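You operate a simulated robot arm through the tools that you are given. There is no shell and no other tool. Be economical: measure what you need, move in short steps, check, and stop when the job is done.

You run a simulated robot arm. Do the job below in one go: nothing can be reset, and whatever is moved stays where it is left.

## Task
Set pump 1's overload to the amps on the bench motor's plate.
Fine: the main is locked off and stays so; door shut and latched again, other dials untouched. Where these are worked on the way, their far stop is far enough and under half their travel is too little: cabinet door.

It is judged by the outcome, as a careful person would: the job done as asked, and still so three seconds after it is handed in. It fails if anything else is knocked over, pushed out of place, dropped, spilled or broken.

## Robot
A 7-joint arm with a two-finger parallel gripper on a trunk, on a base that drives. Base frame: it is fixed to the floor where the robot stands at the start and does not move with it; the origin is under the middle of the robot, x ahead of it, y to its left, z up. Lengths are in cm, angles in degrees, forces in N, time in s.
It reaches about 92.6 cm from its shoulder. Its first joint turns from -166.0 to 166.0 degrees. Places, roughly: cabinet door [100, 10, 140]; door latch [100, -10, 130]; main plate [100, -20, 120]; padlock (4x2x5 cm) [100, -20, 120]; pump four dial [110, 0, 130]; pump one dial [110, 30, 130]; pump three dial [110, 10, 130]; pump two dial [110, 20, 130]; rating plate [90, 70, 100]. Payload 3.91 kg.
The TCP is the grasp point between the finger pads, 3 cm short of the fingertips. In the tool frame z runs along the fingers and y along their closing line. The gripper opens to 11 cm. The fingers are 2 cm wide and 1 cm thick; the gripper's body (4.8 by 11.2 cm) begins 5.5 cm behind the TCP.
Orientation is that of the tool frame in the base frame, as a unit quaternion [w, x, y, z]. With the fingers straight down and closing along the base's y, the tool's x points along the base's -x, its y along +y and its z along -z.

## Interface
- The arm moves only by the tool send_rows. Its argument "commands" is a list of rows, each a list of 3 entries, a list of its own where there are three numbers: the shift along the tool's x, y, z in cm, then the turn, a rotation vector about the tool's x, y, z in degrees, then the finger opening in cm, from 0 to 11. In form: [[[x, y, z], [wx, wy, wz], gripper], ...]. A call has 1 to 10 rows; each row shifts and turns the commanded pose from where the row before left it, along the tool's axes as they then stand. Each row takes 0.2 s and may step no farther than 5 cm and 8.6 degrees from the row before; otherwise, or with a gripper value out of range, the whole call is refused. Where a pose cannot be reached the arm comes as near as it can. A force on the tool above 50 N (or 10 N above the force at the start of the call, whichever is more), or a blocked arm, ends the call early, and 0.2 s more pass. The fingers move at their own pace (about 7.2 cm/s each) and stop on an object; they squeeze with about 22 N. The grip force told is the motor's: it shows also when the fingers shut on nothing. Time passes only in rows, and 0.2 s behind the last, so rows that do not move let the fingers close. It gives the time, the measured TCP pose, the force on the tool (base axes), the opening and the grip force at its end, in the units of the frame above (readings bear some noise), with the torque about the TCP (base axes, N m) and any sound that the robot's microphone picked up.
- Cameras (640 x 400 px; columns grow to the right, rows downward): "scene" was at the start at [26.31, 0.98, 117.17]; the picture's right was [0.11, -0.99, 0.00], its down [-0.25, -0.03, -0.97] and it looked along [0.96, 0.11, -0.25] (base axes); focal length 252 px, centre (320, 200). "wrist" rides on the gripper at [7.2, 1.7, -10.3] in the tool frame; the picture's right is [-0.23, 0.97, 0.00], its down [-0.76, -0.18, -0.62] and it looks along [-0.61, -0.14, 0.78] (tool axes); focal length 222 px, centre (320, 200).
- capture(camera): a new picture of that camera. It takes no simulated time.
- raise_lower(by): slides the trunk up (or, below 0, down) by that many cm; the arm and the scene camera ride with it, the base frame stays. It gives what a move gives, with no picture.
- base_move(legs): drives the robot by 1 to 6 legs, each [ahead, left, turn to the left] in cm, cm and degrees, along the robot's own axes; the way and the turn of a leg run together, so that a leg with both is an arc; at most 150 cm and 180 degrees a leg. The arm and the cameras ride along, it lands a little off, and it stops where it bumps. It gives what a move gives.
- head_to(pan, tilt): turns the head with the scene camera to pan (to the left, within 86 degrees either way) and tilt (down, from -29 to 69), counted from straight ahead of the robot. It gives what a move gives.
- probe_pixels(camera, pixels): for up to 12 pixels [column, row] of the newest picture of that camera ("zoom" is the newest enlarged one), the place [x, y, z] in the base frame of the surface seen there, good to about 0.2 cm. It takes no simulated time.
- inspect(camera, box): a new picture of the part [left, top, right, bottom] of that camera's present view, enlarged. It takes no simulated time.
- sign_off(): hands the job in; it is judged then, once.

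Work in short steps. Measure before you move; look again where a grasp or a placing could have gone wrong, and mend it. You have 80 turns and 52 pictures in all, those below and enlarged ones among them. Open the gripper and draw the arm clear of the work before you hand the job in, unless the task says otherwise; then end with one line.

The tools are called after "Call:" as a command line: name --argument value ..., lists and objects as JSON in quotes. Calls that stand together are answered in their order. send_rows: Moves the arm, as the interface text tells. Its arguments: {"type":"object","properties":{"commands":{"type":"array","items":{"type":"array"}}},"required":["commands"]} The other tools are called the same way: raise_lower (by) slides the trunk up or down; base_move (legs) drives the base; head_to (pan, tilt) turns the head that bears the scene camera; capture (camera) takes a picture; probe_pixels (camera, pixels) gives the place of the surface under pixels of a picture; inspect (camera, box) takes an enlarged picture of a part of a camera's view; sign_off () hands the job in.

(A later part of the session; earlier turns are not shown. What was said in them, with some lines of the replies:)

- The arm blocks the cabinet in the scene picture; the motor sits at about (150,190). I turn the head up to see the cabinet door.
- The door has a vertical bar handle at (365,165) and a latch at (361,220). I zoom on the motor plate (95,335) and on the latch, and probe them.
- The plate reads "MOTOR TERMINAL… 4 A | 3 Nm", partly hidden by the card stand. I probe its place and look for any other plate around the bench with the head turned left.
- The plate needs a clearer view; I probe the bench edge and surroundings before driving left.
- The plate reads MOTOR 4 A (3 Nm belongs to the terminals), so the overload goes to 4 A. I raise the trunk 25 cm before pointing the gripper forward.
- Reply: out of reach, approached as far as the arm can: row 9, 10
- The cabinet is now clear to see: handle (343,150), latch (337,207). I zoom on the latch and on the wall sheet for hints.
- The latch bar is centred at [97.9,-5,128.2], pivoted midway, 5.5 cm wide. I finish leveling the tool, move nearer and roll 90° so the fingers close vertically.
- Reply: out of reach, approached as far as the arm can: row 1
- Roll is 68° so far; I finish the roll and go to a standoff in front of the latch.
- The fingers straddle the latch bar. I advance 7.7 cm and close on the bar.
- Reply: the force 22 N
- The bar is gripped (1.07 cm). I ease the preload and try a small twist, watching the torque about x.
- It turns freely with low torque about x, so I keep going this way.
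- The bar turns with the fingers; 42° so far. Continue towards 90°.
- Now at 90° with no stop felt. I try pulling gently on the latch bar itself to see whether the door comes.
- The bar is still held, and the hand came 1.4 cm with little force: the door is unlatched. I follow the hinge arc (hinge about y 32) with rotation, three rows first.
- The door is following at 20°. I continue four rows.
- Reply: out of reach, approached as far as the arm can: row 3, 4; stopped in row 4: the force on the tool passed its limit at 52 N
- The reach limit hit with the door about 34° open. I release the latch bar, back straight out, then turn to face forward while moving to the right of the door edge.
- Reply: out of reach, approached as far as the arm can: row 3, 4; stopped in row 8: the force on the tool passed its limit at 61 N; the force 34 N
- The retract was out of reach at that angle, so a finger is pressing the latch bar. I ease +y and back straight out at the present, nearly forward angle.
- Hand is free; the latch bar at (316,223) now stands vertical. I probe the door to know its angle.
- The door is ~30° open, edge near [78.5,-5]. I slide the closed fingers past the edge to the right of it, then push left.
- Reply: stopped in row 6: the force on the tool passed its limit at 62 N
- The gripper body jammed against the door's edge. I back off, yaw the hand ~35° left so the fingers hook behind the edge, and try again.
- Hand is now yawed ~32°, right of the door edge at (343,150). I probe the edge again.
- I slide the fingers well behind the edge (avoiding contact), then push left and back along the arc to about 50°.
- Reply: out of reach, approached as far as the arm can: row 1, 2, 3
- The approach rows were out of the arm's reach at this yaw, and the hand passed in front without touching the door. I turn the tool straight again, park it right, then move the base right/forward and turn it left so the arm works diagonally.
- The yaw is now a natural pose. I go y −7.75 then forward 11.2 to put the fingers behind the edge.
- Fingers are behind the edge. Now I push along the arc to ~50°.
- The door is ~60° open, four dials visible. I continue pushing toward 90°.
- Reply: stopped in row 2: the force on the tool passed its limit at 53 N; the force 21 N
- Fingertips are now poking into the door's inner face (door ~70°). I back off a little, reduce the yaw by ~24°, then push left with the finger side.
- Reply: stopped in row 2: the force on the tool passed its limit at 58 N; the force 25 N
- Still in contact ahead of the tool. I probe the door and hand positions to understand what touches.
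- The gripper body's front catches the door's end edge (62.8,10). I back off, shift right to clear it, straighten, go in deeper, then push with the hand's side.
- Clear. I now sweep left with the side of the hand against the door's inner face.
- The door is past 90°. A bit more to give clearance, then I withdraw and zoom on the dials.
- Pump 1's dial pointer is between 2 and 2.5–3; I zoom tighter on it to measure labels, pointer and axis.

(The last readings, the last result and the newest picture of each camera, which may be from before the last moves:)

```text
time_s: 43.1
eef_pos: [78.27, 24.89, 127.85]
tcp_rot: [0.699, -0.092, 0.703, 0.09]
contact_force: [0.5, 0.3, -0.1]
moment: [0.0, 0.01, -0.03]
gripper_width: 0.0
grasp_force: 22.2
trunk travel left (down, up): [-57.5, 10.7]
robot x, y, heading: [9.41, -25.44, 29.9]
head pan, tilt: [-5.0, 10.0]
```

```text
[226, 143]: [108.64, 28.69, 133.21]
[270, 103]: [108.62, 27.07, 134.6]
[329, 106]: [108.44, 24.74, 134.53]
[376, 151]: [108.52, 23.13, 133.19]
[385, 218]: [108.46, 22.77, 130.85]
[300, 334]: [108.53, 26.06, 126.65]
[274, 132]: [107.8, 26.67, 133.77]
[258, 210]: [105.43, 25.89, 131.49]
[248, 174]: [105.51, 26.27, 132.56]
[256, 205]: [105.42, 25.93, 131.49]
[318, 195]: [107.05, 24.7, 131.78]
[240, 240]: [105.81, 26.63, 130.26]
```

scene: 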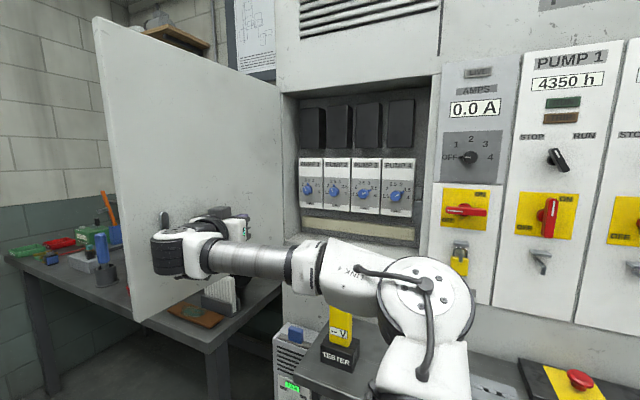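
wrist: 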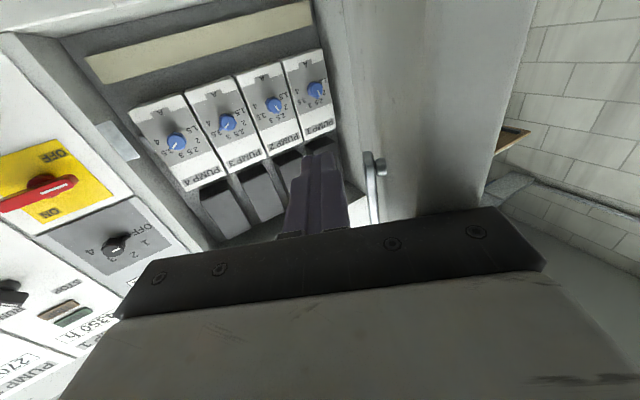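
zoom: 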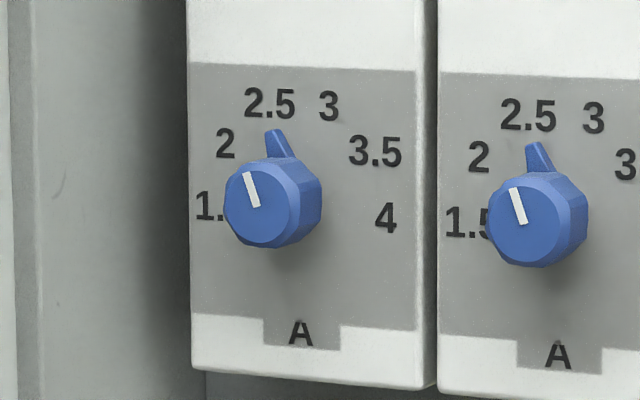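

Labels fit a circle centred [·,25.9,131.5]: 2.5 at −21°, 4 at +105° clockwise; the pointer sits at 2.5, so it needs ~126° clockwise. I square the hand up in front and roll it back −90° first.

Call:
send_rows --commands '[[[0, 0, 0], [7.4, 0, 0], 4], [[0, 0, 0], [7.4, 0, 0], 4], [[-3.6, 1, 3], [0, 0, 0], 4], [[0, 0, 0], [0, 0, -8.2], 4], [[0, 0, 0], [0, 0, -8.2], 4], [[0, 0, 0], [0, 0, -8.2], 4], [[0, 0, 0], [0, 0, -8.2], 4], [[0, 0, 0], [0, 0, -8.2], 4], [[0, 0, 0], [0, 0, -8.2], 4], [[0, 0, 0], [0, 0, -8.2], 4]]'

Call:
send_rows --commands '[[[0, 0, 0], [0, 0, -8.2], 4], [[0, 0, 0], [0, 0, -8.2], 4], [[0, 0, 0], [0, 0, -8.2], 4], [[0, 0, 0], [0, 0, -8.2], 4], [[0, 0, 2], [0, 0, 0], 4]]'

Call:
capture --camera "scene"

Call:
capture --camera "wrist"

```text
time_s: 45.3
eef_pos: [81.53, 26.34, 131.41]
tcp_rot: [0.617, -0.342, 0.621, -0.341]
contact_force: [0.1, 0.9, -0.2]
moment: [0.0, -0.05, -0.01]
gripper_width: 4.01
grasp_force: 0.1
trunk travel left (down, up): [-57.5, 10.7]
robot x, y, heading: [9.52, -25.46, 30.0]
head pan, tilt: [-5.0, 10.0]
```

```text
time_s: 46.5
eef_pos: [83.23, 25.56, 122.73]
tcp_rot: [-0.498, 0.502, -0.499, 0.5]
contact_force: [-0.3, 0.2, -1.0]
moment: [-0.01, -0.01, 0.01]
gripper_width: 4.0
grasp_force: 0.1
out of reach, approached as far as the arm can: row 3, 4, 5
trunk travel left (down, up): [-57.5, 10.7]
robot x, y, heading: [9.04, -26.39, 30.1]
head pan, tilt: [-5.0, 10.0]
```

```text
18 pictures are left
```

scene: 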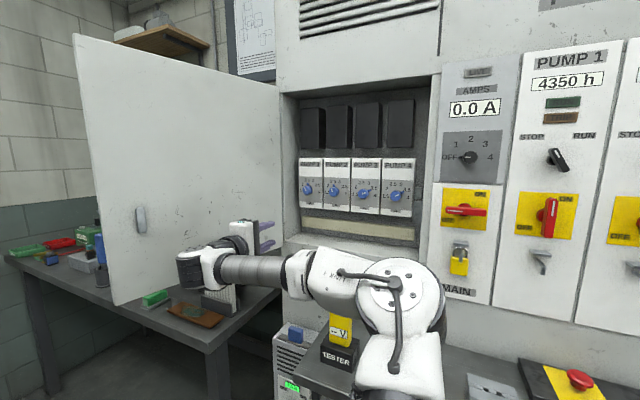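

```text
17 pictures are left
```

wrist: 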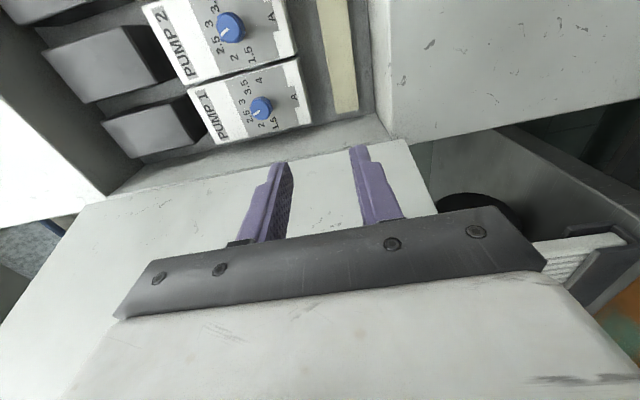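

Roll −90 is reached but the arm sank to z 122.7. I raise the trunk 8.7 cm to make up for it.

Call:
raise_lower --by 8.8

Call:
send_rows --commands '[[[0, 0, 3], [0, 0, 0], 4], [[0, 0, 3], [0, 0, 0], 4]]'

```text
time_s: 47.8
eef_pos: [83.13, 25.57, 131.55]
tcp_rot: [-0.499, 0.502, -0.5, 0.499]
contact_force: [-0.3, -0.6, -0.4]
moment: [0.01, 0.04, -0.04]
gripper_width: 3.98
grasp_force: 0.1
trunk travel left (down, up): [-66.3, 1.9]
robot x, y, heading: [9.66, -25.39, 29.9]
head pan, tilt: [-5.0, 10.0]
```

```text
time_s: 48.4
eef_pos: [89.08, 25.52, 131.52]
tcp_rot: [-0.501, 0.501, -0.499, 0.499]
contact_force: [-0.2, -0.1, -0.6]
moment: [0.0, 0.03, 0.04]
gripper_width: 4.0
grasp_force: 0.0
trunk travel left (down, up): [-66.3, 1.9]
robot x, y, heading: [9.66, -25.54, 29.9]
head pan, tilt: [-5.0, 10.0]
```

Position [89.1,25.5,131.5] is good. I correct y and advance to just short of the knob.

Call:
send_rows --commands '[[[-0.38, 0, 3.5], [0, 0, 0], 4], [[0, 0, 3.5], [0, 0, 0], 4], [[0, 0, 3], [0, 0, 0], 4]]'

Call:
capture --camera "wrist"

Call:
inspect --camera "scene" --box '[260, 170, 390, 251]'

```text
time_s: 49.2
eef_pos: [99.16, 26.08, 131.44]
tcp_rot: [-0.5, 0.501, -0.5, 0.499]
contact_force: [0.7, -0.4, -0.4]
moment: [0.01, -0.01, -0.01]
gripper_width: 4.02
grasp_force: 0.0
trunk travel left (down, up): [-66.3, 1.9]
robot x, y, heading: [9.67, -25.54, 30.4]
head pan, tilt: [-5.0, 10.0]
```

```text
16 pictures are left
```

wrist: 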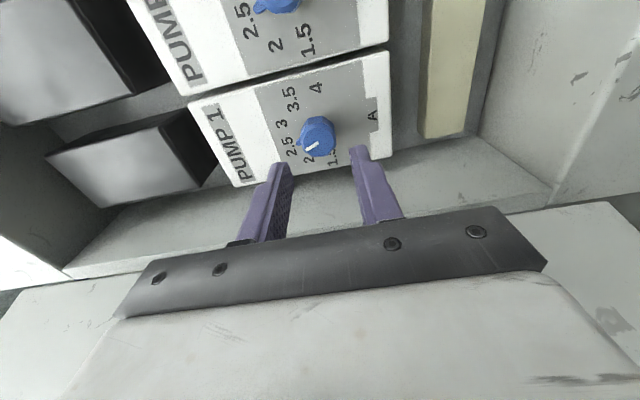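

```text
4.92 times, centred on (325, 210) of scene
```

zoom: 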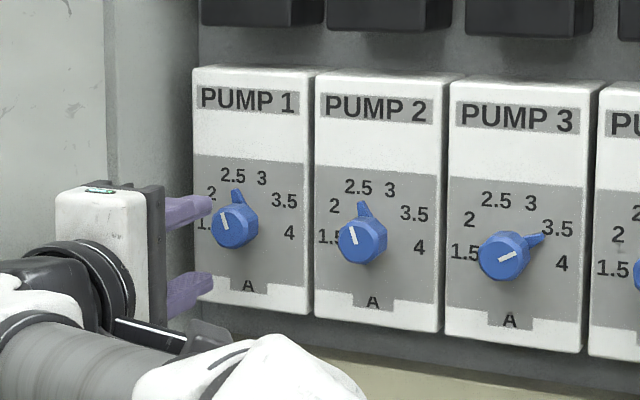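

The fingers straddle the knob. I advance 5 cm and close.

Call:
send_rows --commands '[[[0.15, -0.05, 2.5], [0, 0, 0], 4], [[0, 0, 2.4], [0, 0, 0], 4], [[0, 0, 0], [0, 0, 0], 2], [[0, 0, 0], [0, 0, 0], 1], [[0, 0, 0], [0, 0, 0], 1]]'

Call:
inspect --camera "wrist" --box '[200, 60, 440, 210]'

```text
time_s: 50.4
eef_pos: [104.15, 25.9, 131.52]
tcp_rot: [-0.498, 0.502, -0.5, 0.5]
contact_force: [-1.0, 1.2, -0.4]
moment: [0.06, -0.08, 0.35]
gripper_width: 2.78
grasp_force: 45.1
trunk travel left (down, up): [-66.3, 1.9]
robot x, y, heading: [9.42, -25.34, 29.9]
head pan, tilt: [-5.0, 10.0]
```

```text
2.67 times, centred on (320, 135) of wrist
```

zoom: 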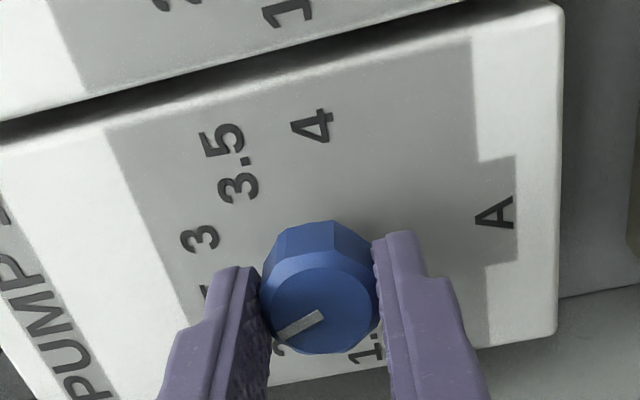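

Gripped at 2.78 cm with low side load. I turn clockwise 40° first and check.

Call:
send_rows --commands '[[[0, 0, 0], [0, 0, 8], 1], [[0, 0, 0], [0, 0, 8], 1], [[0, 0, 0], [0, 0, 8], 1], [[0, 0, 0], [0, 0, 8], 1], [[0, 0, 0], [0, 0, 8], 1]]'

Call:
inspect --camera "wrist" --box '[200, 60, 440, 210]'

```text
time_s: 51.6
eef_pos: [103.96, 25.94, 131.4]
tcp_rot: [0.639, -0.3, 0.642, -0.298]
contact_force: [-6.6, -3.3, -8.1]
moment: [-0.02, -0.34, 0.45]
gripper_width: 2.75
grasp_force: 45.1
trunk travel left (down, up): [-66.3, 1.9]
robot x, y, heading: [9.25, -25.39, 29.9]
head pan, tilt: [-5.0, 10.0]
```

```text
2.67 times, centred on (320, 135) of wrist
```

zoom: 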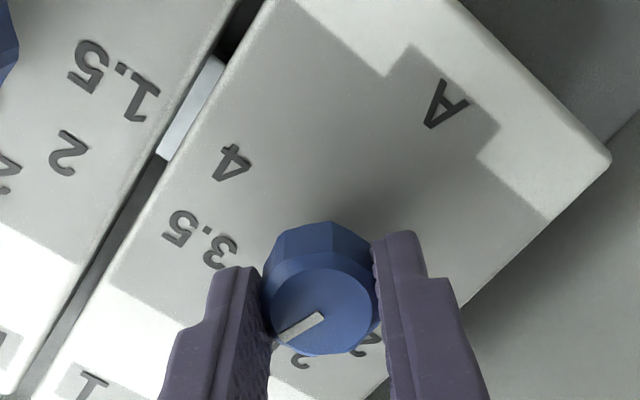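

The knob follows the fingers exactly. 86° more to go: ten rows of 8.5°.

Call:
send_rows --commands '[[[0, 0, 0], [0, 0, 8.5], 1], [[0, 0, 0], [0, 0, 8.5], 1], [[0, 0, 0], [0, 0, 8.5], 1], [[0, 0, 0], [0, 0, 8.5], 1], [[0, 0, 0], [0, 0, 8.5], 1], [[0, 0, 0], [0, 0, 8.5], 1], [[0, 0, 0], [0, 0, 8.5], 1], [[0, 0, 0], [0, 0, 8.5], 1], [[0, 0, 0], [0, 0, 8.5], 1], [[0, 0, 0], [0, 0, 8.5], 1]]'

Call:
inspect --camera "scene" --box '[280, 170, 360, 220]'

```text
time_s: 53.8
eef_pos: [104.05, 26.04, 131.46]
tcp_rot: [0.673, 0.212, 0.676, 0.212]
contact_force: [-4.3, 2.0, -8.7]
moment: [-0.86, 0.8, 0.36]
gripper_width: 2.78
grasp_force: 45.3
trunk travel left (down, up): [-66.3, 1.9]
robot x, y, heading: [9.2, -25.41, 30.0]
head pan, tilt: [-5.0, 10.0]
```

```text
8.00 times, centred on (320, 195) of scene
```

zoom: 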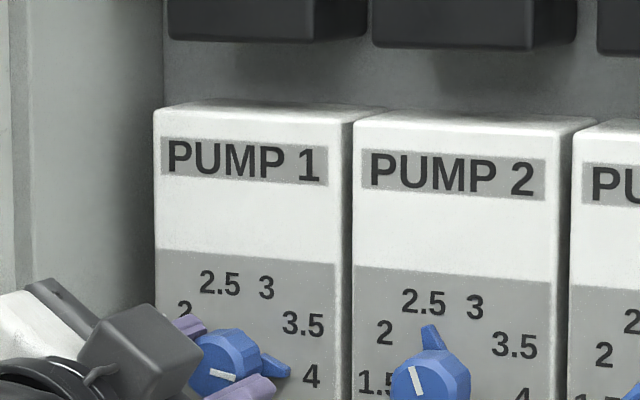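

The nub now points at 4 and torque rises slightly (end stop near). I release, back straight out and check the reading.

Call:
send_rows --commands '[[[0, 0, 0], [0, 0, 0], 4.2], [[0, 0, 0], [0, 0, 0], 4.2], [[0, 0, -3], [0, 0, 0], 4.2], [[0, 0, -4], [0, 0, 0], 4.2], [[0, 0, -4], [0, 0, 0], 4.2], [[0, 0, -3], [0, 0, 0], 4.2], [[0, 0, 0], [0, 0, -8.5], 4], [[0, 0, 0], [0, 0, -8.5], 2], [[0, 0, 0], [0, 0, -8.5], 0], [[0, 0, 0], [0, 0, -8.5], 0]]'

Call:
inspect --camera "scene" --box '[280, 180, 360, 230]'

Call:
probe_pixels --camera "zoom" --pixels '[[310, 295], [280, 290], [288, 285], [225, 280], [212, 296], [236, 296]]'

```text
time_s: 56.0
eef_pos: [89.97, 26.0, 131.62]
tcp_rot: [0.706, 0.003, 0.708, 0.005]
contact_force: [-0.2, -0.6, 0.7]
moment: [0.03, -0.01, 0.0]
gripper_width: 0.0
grasp_force: 22.2
trunk travel left (down, up): [-66.3, 1.9]
robot x, y, heading: [9.38, -25.7, 29.9]
head pan, tilt: [-5.0, 10.0]
```

```text
8.00 times, centred on (320, 205) of scene
```

zoom: 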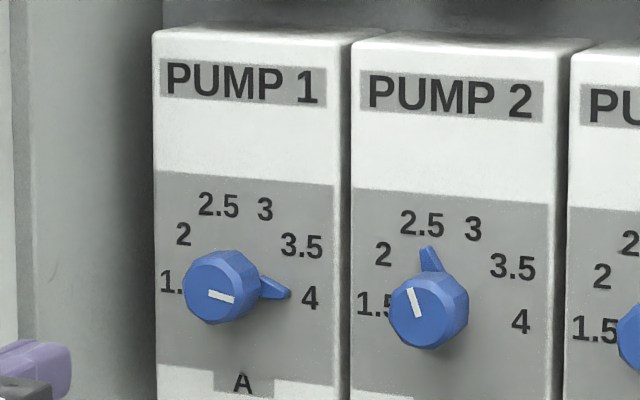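

```text
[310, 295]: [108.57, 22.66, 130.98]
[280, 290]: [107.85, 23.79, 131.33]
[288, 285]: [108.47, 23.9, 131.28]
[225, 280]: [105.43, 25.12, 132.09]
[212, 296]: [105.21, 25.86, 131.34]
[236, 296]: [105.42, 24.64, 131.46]
```

Pointer seems at 4. I probe the line ends and nub tip more exactly.

Call:
probe_pixels --camera "zoom" --pixels '[[210, 294], [233, 299], [289, 293], [285, 292], [310, 297], [182, 234], [302, 245], [265, 210], [218, 205]]'

Call:
inspect --camera "scene" --box '[298, 200, 322, 226]'

```text
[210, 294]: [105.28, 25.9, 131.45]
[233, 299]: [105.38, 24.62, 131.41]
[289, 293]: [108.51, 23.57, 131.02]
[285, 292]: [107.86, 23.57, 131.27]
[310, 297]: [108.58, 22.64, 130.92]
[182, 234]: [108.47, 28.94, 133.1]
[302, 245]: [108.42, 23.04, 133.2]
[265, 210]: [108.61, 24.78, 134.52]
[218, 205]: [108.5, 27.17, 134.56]
```

```text
15.38 times, centred on (310, 213) of scene
```

zoom: 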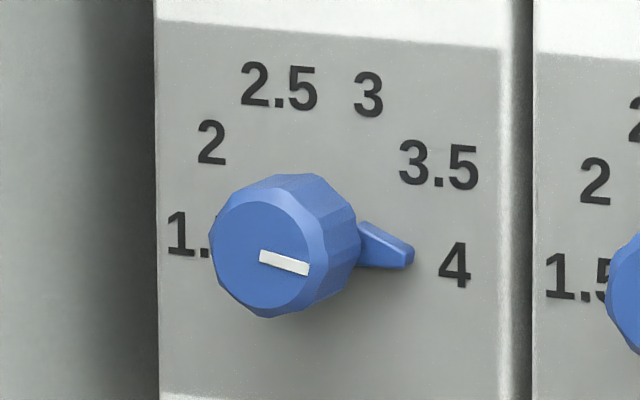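

The dial reads 4 (pointer ~101°, label "4" at ~100°), others unchanged. Now I retract the arm to prepare to close the door.

Call:
send_rows --commands '[[[0, -2, -4], [0, 0, 0], 0], [[0, -2, -4], [0, 0, 0], 0], [[0, -3, -4], [0, 0, 0], 0], [[0, -3, -4], [0, 0, 0], 0], [[0, -3, -4], [-4, 0, 0], 0], [[0, -1, -4], [-4, 0, 0], 0]]'

Call:
base_move --legs '[[-5, 0, -30], [-12, 32, 0]]'

Call:
head_to --pan 25 --tilt 10

Call:
capture --camera "scene"

```text
time_s: 57.4
eef_pos: [66.01, 11.58, 131.51]
tcp_rot: [0.705, -0.045, 0.706, 0.055]
contact_force: [0.0, -0.2, 0.3]
moment: [-0.02, 0.0, -0.01]
gripper_width: 0.01
grasp_force: 21.8
trunk travel left (down, up): [-66.3, 1.9]
robot x, y, heading: [9.35, -25.58, 30.1]
head pan, tilt: [-5.0, 10.0]
```

```text
time_s: 61.9
eef_pos: [60.03, 9.06, 131.41]
tcp_rot: [0.695, 0.139, 0.694, -0.127]
contact_force: [-1.1, -0.2, 0.0]
moment: [-0.02, 0.03, 0.01]
gripper_width: 0.02
grasp_force: 22.2
trunk travel left (down, up): [-66.3, 1.9]
robot x, y, heading: [-7.8, 4.79, 0.6]
head pan, tilt: [-5.0, 10.0]
```

```text
time_s: 62.9
eef_pos: [60.03, 9.17, 131.49]
tcp_rot: [0.695, 0.137, 0.694, -0.127]
contact_force: [1.3, -1.0, 0.3]
moment: [-0.01, 0.03, 0.04]
gripper_width: 0.02
grasp_force: 22.0
trunk travel left (down, up): [-66.3, 1.9]
robot x, y, heading: [-7.49, 4.69, 0.3]
head pan, tilt: [25.0, 10.0]
```

```text
9 pictures are left
```

scene: 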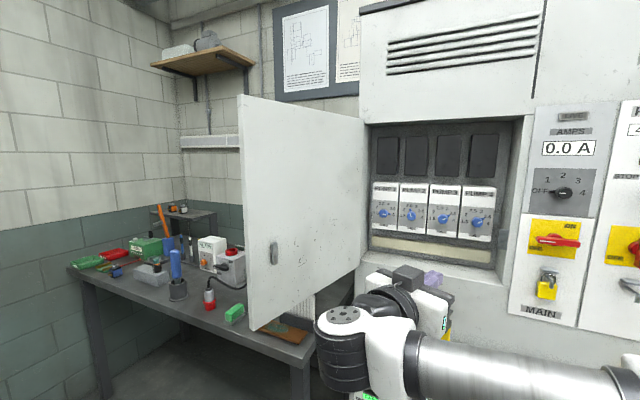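

Door edge is at (243,200). I probe its edge and face.

Call:
probe_pixels --camera "scene" --pixels '[[242, 120], [247, 300], [260, 130], [260, 300], [340, 150], [340, 260], [274, 252], [240, 150]]'

```text
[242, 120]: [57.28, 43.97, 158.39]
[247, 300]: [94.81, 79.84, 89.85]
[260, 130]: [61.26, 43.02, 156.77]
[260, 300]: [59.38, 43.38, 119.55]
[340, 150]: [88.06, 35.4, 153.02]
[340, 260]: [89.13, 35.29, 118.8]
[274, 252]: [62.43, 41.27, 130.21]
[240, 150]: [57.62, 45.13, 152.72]
```

The door is at 105°, its free edge at about [57.5,45], 2 cm thick. I lower the hand below the latch, open it, and use the base to bring the fingers in front of the edge so they can straddle it.

Call:
send_rows --commands '[[[3.7, 0, -1], [-5, 0, 0], 8], [[3.7, 0, -1], [0, 0, 0], 8], [[3.6, 0, 0], [0, 0, 0], 8]]'

Call:
base_move --legs '[[-14, 0, 0], [0, 38, 0]]'

```text
time_s: 63.6
eef_pos: [60.19, 10.91, 121.13]
tcp_rot: [0.701, 0.106, 0.699, -0.096]
contact_force: [-0.4, -0.8, 0.4]
moment: [0.03, -0.01, 0.01]
gripper_width: 8.01
grasp_force: 0.1
out of reach, approached as far as the arm can: row 2, 3
trunk travel left (down, up): [-66.3, 1.9]
robot x, y, heading: [-7.23, 4.69, 0.3]
head pan, tilt: [25.0, 10.0]
```

```text
time_s: 68.1
eef_pos: [45.8, 48.94, 121.13]
tcp_rot: [0.7, 0.106, 0.699, -0.097]
contact_force: [0.6, 0.1, -0.5]
moment: [-0.03, 0.0, -0.02]
gripper_width: 8.01
grasp_force: 0.0
trunk travel left (down, up): [-66.3, 1.9]
robot x, y, heading: [-21.8, 42.41, 0.1]
head pan, tilt: [25.0, 10.0]
```

The tool is aligned with the door (yaw −16°), aiming at its edge. Look before straddling.

Call:
send_rows --commands '[[[0, 0, 4], [0, 0, 0], 8], [[0, 0, 3.5], [0, 0, 0], 8]]'

Call:
capture --camera "wrist"

```text
time_s: 68.7
eef_pos: [53.2, 46.69, 121.08]
tcp_rot: [0.7, 0.106, 0.699, -0.097]
contact_force: [-0.1, -0.1, 0.2]
moment: [-0.01, -0.01, -0.07]
gripper_width: 8.0
grasp_force: 0.1
trunk travel left (down, up): [-66.3, 1.9]
robot x, y, heading: [-21.64, 42.8, 0.6]
head pan, tilt: [25.0, 10.0]
```

```text
8 pictures are left
```

wrist: 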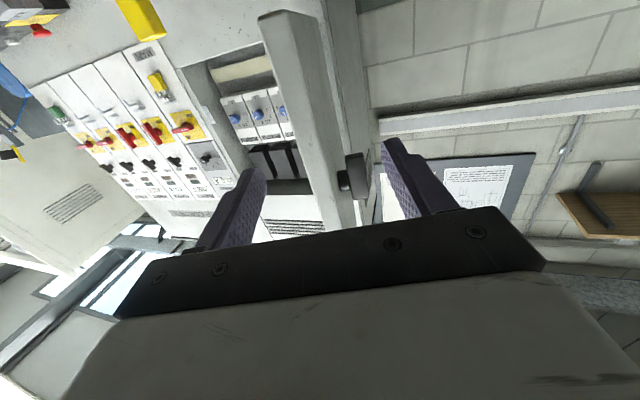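

The door edge lies between the fingers, latch above the finger. I insert 5.5 cm, straighten to yaw 0, then pull the door closed partway by driving right.

Call:
send_rows --commands '[[[0, 0, 3], [0, 0, 0], 8], [[0, 0, 2.7], [0, 0, 0], 8], [[0, 0, 0], [-5, 0, 0], 8], [[0, 0, 0], [-5, 0, 0], 8], [[0, 0, 0], [-5, 0, 0], 8]]'

Call:
base_move --legs '[[0, -14, 0]]'

Call:
base_move --legs '[[0, -12, 0]]'

Call:
capture --camera "scene"

```text
time_s: 69.9
eef_pos: [58.48, 45.1, 121.06]
tcp_rot: [0.707, 0.045, 0.705, -0.036]
contact_force: [0.5, -0.3, 0.3]
moment: [0.02, 0.02, 0.02]
gripper_width: 8.01
grasp_force: 0.1
out of reach, approached as far as the arm can: row 5
trunk travel left (down, up): [-66.3, 1.9]
robot x, y, heading: [-21.98, 42.99, 0.4]
head pan, tilt: [25.0, 10.0]
```

```text
time_s: 71.6
eef_pos: [58.62, 31.06, 121.0]
tcp_rot: [0.707, 0.045, 0.705, -0.035]
contact_force: [-0.5, 0.2, 0.6]
moment: [0.01, 0.01, 0.03]
gripper_width: 8.01
grasp_force: 0.0
trunk travel left (down, up): [-66.3, 1.9]
robot x, y, heading: [-21.81, 28.51, 0.2]
head pan, tilt: [25.0, 10.0]
```

```text
time_s: 73.2
eef_pos: [58.67, 19.17, 121.19]
tcp_rot: [0.707, 0.045, 0.705, -0.034]
contact_force: [-0.5, 0.3, -0.4]
moment: [0.0, -0.03, 0.02]
gripper_width: 8.0
grasp_force: 0.1
trunk travel left (down, up): [-66.3, 1.9]
robot x, y, heading: [-21.22, 16.66, 0.0]
head pan, tilt: [25.0, 10.0]
```

```text
7 pictures are left
```

scene: 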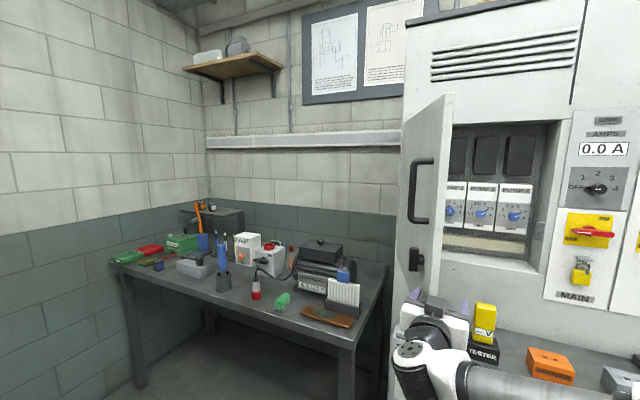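

The door follows, now ~72°. I continue with diagonal drive legs to ~50°, then back straight out.

Call:
base_move --legs '[[5, -8, 0]]'

Call:
base_move --legs '[[4.5, -6.5, 0]]'

Call:
base_move --legs '[[-14, 0, 0]]'

Call:
capture --camera "scene"

```text
time_s: 74.5
eef_pos: [63.68, 11.32, 121.09]
tcp_rot: [0.707, 0.045, 0.705, -0.035]
contact_force: [0.0, -0.6, -0.9]
moment: [0.01, 0.01, 0.03]
gripper_width: 7.97
grasp_force: 0.0
trunk travel left (down, up): [-66.3, 1.9]
robot x, y, heading: [-16.81, 9.05, 0.3]
head pan, tilt: [25.0, 10.0]
```

```text
time_s: 75.7
eef_pos: [68.28, 4.99, 121.14]
tcp_rot: [0.707, 0.044, 0.705, -0.036]
contact_force: [0.1, -1.1, -0.5]
moment: [-0.01, 0.01, 0.01]
gripper_width: 7.98
grasp_force: 0.0
trunk travel left (down, up): [-66.3, 1.9]
robot x, y, heading: [-11.52, 2.86, 0.5]
head pan, tilt: [25.0, 10.0]
```

```text
time_s: 77.0
eef_pos: [54.05, 5.0, 121.31]
tcp_rot: [0.707, 0.045, 0.705, -0.035]
contact_force: [0.6, 0.6, 0.1]
moment: [-0.01, 0.01, 0.0]
gripper_width: 8.0
grasp_force: 0.1
trunk travel left (down, up): [-66.3, 1.9]
robot x, y, heading: [-25.66, 2.82, 0.4]
head pan, tilt: [25.0, 10.0]
```

```text
6 pictures are left
```

scene: 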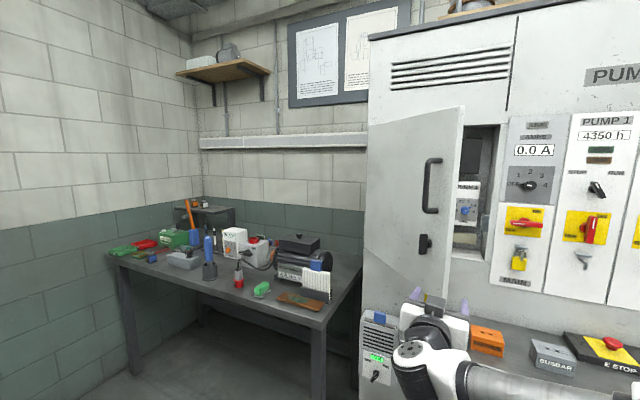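

The door is ~48° and the hand is clear. I close the fingers and push on the door's outer face below the latch by driving forward.

Call:
send_rows --commands '[[[0, 0, 0], [0, 0, 0], 0], [[0, 0, 0], [-6, 0, 0], 0], [[0, 0, 0], [0, 0, 0], 0]]'

Call:
base_move --legs '[[0, 4, 0], [17, 0, 0], [10, -4, 0]]'

Call:
base_move --legs '[[10, -5, 0]]'

Call:
head_to --pan 5 --tilt 10

Call:
capture --camera "scene"

```text
time_s: 77.8
eef_pos: [54.18, 5.0, 121.14]
tcp_rot: [0.707, 0.045, 0.705, -0.036]
contact_force: [0.3, 0.0, 1.4]
moment: [0.01, -0.04, -0.03]
gripper_width: 0.02
grasp_force: 22.1
out of reach, approached as far as the arm can: row 2
trunk travel left (down, up): [-66.3, 1.9]
robot x, y, heading: [-25.98, 2.91, 0.3]
head pan, tilt: [25.0, 10.0]
```

```text
time_s: 80.6
eef_pos: [81.11, 5.36, 121.08]
tcp_rot: [0.707, 0.044, 0.705, -0.034]
contact_force: [-0.6, 0.4, 0.4]
moment: [0.01, -0.03, 0.01]
gripper_width: 0.03
grasp_force: 22.2
trunk travel left (down, up): [-66.3, 1.9]
robot x, y, heading: [1.04, 2.64, 0.5]
head pan, tilt: [25.0, 10.0]
```

```text
time_s: 81.8
eef_pos: [91.09, 0.38, 121.04]
tcp_rot: [0.707, 0.045, 0.705, -0.036]
contact_force: [-0.1, -0.3, 0.2]
moment: [-0.01, -0.02, 0.0]
gripper_width: 0.0
grasp_force: 22.0
trunk travel left (down, up): [-66.3, 1.9]
robot x, y, heading: [10.86, -1.98, 0.4]
head pan, tilt: [25.0, 10.0]
```

```text
time_s: 82.7
eef_pos: [90.96, 0.41, 121.13]
tcp_rot: [0.707, 0.043, 0.705, -0.035]
contact_force: [0.2, -0.7, -0.7]
moment: [-0.05, 0.02, 0.03]
gripper_width: 0.02
grasp_force: 22.0
trunk travel left (down, up): [-66.3, 1.9]
robot x, y, heading: [10.5, -1.93, 0.6]
head pan, tilt: [5.0, 10.0]
```

```text
5 pictures are left
```

scene: 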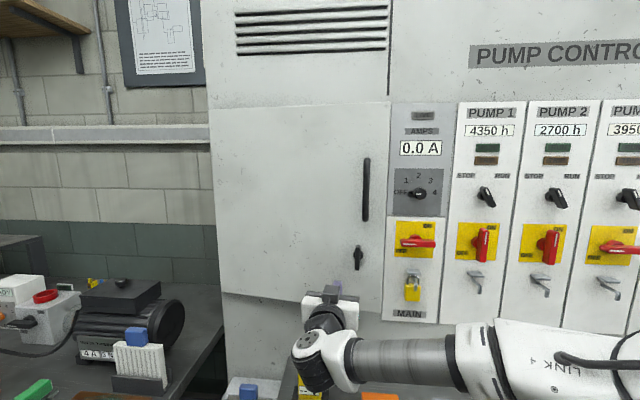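

The door is almost shut. I push the rest with the arm in small steps.

Call:
send_rows --commands '[[[0, -1, 2], [0, 0, 0], 0], [[0, -1, 2], [0, 0, 0], 0], [[0, 0, 1.5], [0, 0, 0], 0], [[0, 0, 1], [0, 0, 0], 0], [[0, 0, 0.7], [0, 0, 0], 0], [[0, 0, 0.5], [0, 0, 0], 0]]'

Call:
probe_pixels --camera "scene" --pixels '[[359, 258]]'

```text
time_s: 84.1
eef_pos: [94.93, -1.59, 122.18]
tcp_rot: [0.705, 0.047, 0.706, -0.037]
contact_force: [-0.2, -0.7, 0.5]
moment: [0.01, 0.02, 0.04]
gripper_width: 0.01
grasp_force: 22.2
out of reach, approached as far as the arm can: row 1, 2, 3, 5, 6
trunk travel left (down, up): [-66.3, 1.9]
robot x, y, heading: [11.1, -1.7, 0.5]
head pan, tilt: [5.0, 10.0]
```

```text
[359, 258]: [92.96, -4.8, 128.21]
```

The arm is near its reach edge because the trunk is high. I back off, lower the trunk 8.8 cm and raise the hand instead, then push again.

Call:
send_rows --commands '[[[0, 0, -3], [0, 0, 0], 0]]'

Call:
raise_lower --by -8.8

Call:
send_rows --commands '[[[-4, 0, 0], [-3, 0, 0], 0], [[-4, 0, 0], [-3, 0, 0], 0], [[0, 0, 3], [0, 0, 0], 0], [[0, 0, 1.5], [0, 0, 0], 0], [[0, 0, 1], [0, 0, 0], 0], [[0, 0, 1], [0, 0, 0], 0], [[0, 0, 0.7], [0, 0, 0], 0]]'

Call:
capture --camera "scene"

```text
time_s: 84.5
eef_pos: [91.77, -1.07, 122.21]
tcp_rot: [0.707, 0.044, 0.705, -0.035]
contact_force: [-0.5, 0.1, -0.2]
moment: [0.03, 0.02, -0.01]
gripper_width: 0.0
grasp_force: 21.9
trunk travel left (down, up): [-66.3, 1.9]
robot x, y, heading: [10.95, -2.15, 0.6]
head pan, tilt: [5.0, 10.0]
```

```text
time_s: 85.7
eef_pos: [91.85, -1.07, 113.25]
tcp_rot: [0.707, 0.044, 0.705, -0.035]
contact_force: [-1.1, 1.1, -0.1]
moment: [0.0, 0.0, 0.02]
gripper_width: 0.0
grasp_force: 21.5
trunk travel left (down, up): [-57.5, 10.7]
robot x, y, heading: [11.14, -2.02, 0.7]
head pan, tilt: [5.0, 10.0]
```

```text
time_s: 87.2
eef_pos: [98.12, -1.23, 121.37]
tcp_rot: [0.708, 0.006, 0.707, 0.003]
contact_force: [-27.3, -5.6, 3.5]
moment: [0.16, 0.06, -0.05]
gripper_width: 0.0
grasp_force: 22.1
trunk travel left (down, up): [-57.5, 10.7]
robot x, y, heading: [10.87, -1.85, 0.7]
head pan, tilt: [5.0, 10.0]
stopped in row 7: the force on the tool passed its limit at 64 N (the readings are from after the stop); the commanded pose is now the measured one
```

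```text
4 pictures are left
```

scene: 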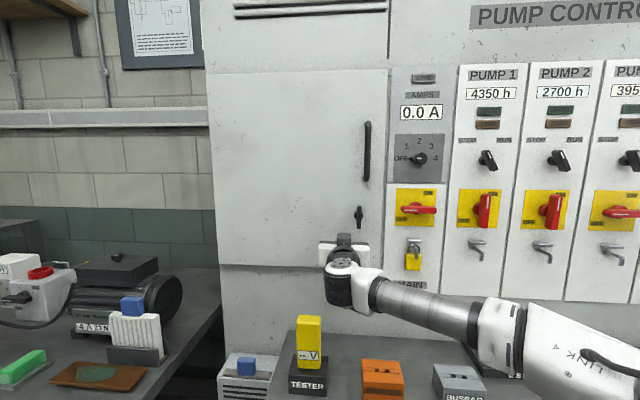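

The door is shut (tip at 101.1, firm stop). I probe the latch and door edge to confirm before regripping the vertical latch bar.

Call:
probe_pixels --camera "scene" --pixels '[[359, 210], [359, 217], [359, 224], [380, 100], [380, 240], [225, 150]]'

Call:
send_rows --commands '[[[0, 0, -4], [0, 0, 0], 3], [[0, -3.7, -4], [0, 0, 0], 4], [[-3.3, 0, -1], [0, 0, 0], 4], [[-3.3, 0, 0], [0, 0, 0], 4]]'

```text
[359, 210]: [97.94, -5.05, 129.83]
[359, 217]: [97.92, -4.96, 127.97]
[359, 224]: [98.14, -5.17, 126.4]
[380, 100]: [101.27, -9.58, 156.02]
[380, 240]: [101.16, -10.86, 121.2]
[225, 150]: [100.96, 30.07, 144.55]
```

```text
refused: row 2 steps farther than a row can; nothing moved
```

The latch is vertical at [97.9,-5.0,128.1] with the door flush. I retry the approach with smaller rows.

Call:
send_rows --commands '[[[0, 0, -4], [0, 0, 0], 3], [[0, 0, -4], [0, 0, 0], 4], [[-3.4, -2, 0], [0, 0, 0], 4], [[-3.4, -1.7, 0], [0, 0, 0], 4]]'

```text
time_s: 88.2
eef_pos: [90.43, -4.89, 127.82]
tcp_rot: [0.706, 0.006, 0.708, 0.003]
contact_force: [0.2, -0.5, -0.5]
moment: [0.01, 0.03, -0.04]
gripper_width: 3.99
grasp_force: 0.0
trunk travel left (down, up): [-57.5, 10.7]
robot x, y, heading: [10.63, -2.41, 0.4]
head pan, tilt: [5.0, 10.0]
```

Aligned. Advance 5.7 cm, close, and turn back +90°; the first part now.

Call:
send_rows --commands '[[[-0.2, -0.1, 3], [0, 0, 0], 4], [[0, 0, 2.7], [0, 0, 0], 4], [[0, 0, 0], [0, 0, 0], 0], [[0, 0, 0], [0, 0, 0], 0], [[0, 0, 0], [0, 0, 0], 0], [[0, 0, 0], [0, 0, 8.5], 0], [[0, 0, 0], [0, 0, 8.5], 0], [[0, 0, 0], [0, 0, 8.5], 0]]'

```text
time_s: 90.0
eef_pos: [96.17, -4.93, 127.95]
tcp_rot: [0.688, 0.162, 0.689, 0.159]
contact_force: [-1.4, 4.0, -0.1]
moment: [-0.05, 1.03, 0.93]
gripper_width: 1.08
grasp_force: 45.3
trunk travel left (down, up): [-57.5, 10.7]
robot x, y, heading: [10.31, -2.19, 0.6]
head pan, tilt: [5.0, 10.0]
```

Gripped (1.08 cm) and turning with little torque. Continue to 90°.

Call:
send_rows --commands '[[[0, 0, 0], [0, 0, 8.2], 0], [[0, 0, 0], [0, 0, 8.2], 0], [[0, 0, 0], [0, 0, 8.2], 0], [[0, 0, 0], [0, 0, 8.2], 0], [[0, 0, 0], [0, 0, 8.2], 0], [[0, 0, 0], [0, 0, 8.2], 0], [[0, 0, 0], [0, 0, 8.2], 0], [[0, 0, 0], [0, 0, 7], 0]]'

```text
time_s: 91.8
eef_pos: [96.1, -4.95, 127.98]
tcp_rot: [0.498, 0.504, 0.497, 0.501]
contact_force: [-1.2, 11.2, 2.1]
moment: [-1.01, -0.34, 1.08]
gripper_width: 1.07
grasp_force: 44.8
trunk travel left (down, up): [-57.5, 10.7]
robot x, y, heading: [11.01, -2.18, 0.3]
head pan, tilt: [5.0, 10.0]
```

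At 90° with a stop felt (−1.0 N·m). I pull gently to verify the door holds.

Call:
send_rows --commands '[[[0, 0, -0.5], [0, 0, 0], 0], [[0, 0, -0.5], [0, 0, 0], 0]]'

```text
time_s: 92.4
eef_pos: [95.46, -5.14, 127.98]
tcp_rot: [0.499, 0.504, 0.497, 0.501]
contact_force: [37.2, 9.2, 24.3]
moment: [-0.91, -0.66, 0.35]
gripper_width: 1.1
grasp_force: 45.1
trunk travel left (down, up): [-57.5, 10.7]
robot x, y, heading: [10.64, -1.8, 0.5]
head pan, tilt: [5.0, 10.0]
```

The door resists (37 N): it is latched. I ease back, release and withdraw, then look.

Call:
send_rows --commands '[[[0, 0, 0.9], [0, 0, 0], 0], [[0, 0, 0], [0, 0, 0], 4], [[0, 0, 0], [0, 0, 0], 4], [[0, 0, -3], [0, 0, 0], 4], [[0, 0, -4], [0, 0, 0], 5], [[0, 0, -4], [0, 0, 0], 6], [[0, 0, -4], [0, 0, 0], 6], [[0, 0, -4], [0, 0, 0], 6]]'

Call:
base_move --legs '[[-25, 0, 0]]'

Call:
capture --camera "scene"

```text
time_s: 94.2
eef_pos: [77.09, -5.14, 128.09]
tcp_rot: [0.498, 0.505, 0.497, 0.5]
contact_force: [-0.1, 0.7, 1.1]
moment: [0.01, 0.02, 0.02]
gripper_width: 6.0
grasp_force: 0.1
trunk travel left (down, up): [-57.5, 10.7]
robot x, y, heading: [10.81, -1.79, 0.3]
head pan, tilt: [5.0, 10.0]
```

```text
time_s: 96.0
eef_pos: [52.35, -5.1, 128.07]
tcp_rot: [0.497, 0.505, 0.497, 0.501]
contact_force: [-0.2, -0.3, -0.6]
moment: [0.01, -0.01, 0.0]
gripper_width: 6.0
grasp_force: 0.0
trunk travel left (down, up): [-57.5, 10.7]
robot x, y, heading: [-14.45, -2.32, 0.4]
head pan, tilt: [5.0, 10.0]
```

```text
3 pictures are left
```

scene: 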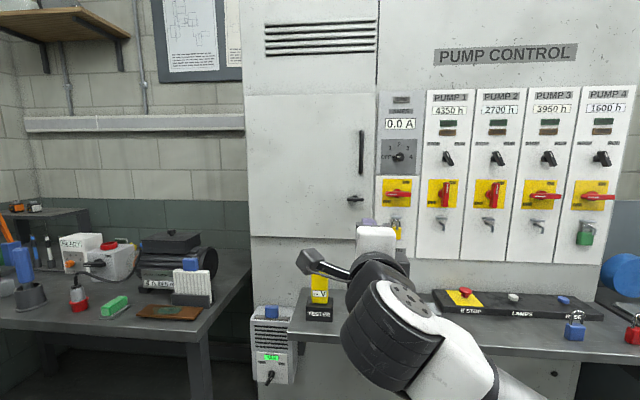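

The latch bar at (355,199) is horizontal, the door is flush, and everything else is in place. Handing in.

Call:
sign_off

```text
The job is handed in.
```

Pump 1's overload is set to 4 A to match the bench motor's plate. The door is shut and latched (it held against a 37 N pull), the main is still locked off, and I left the other dials alone.
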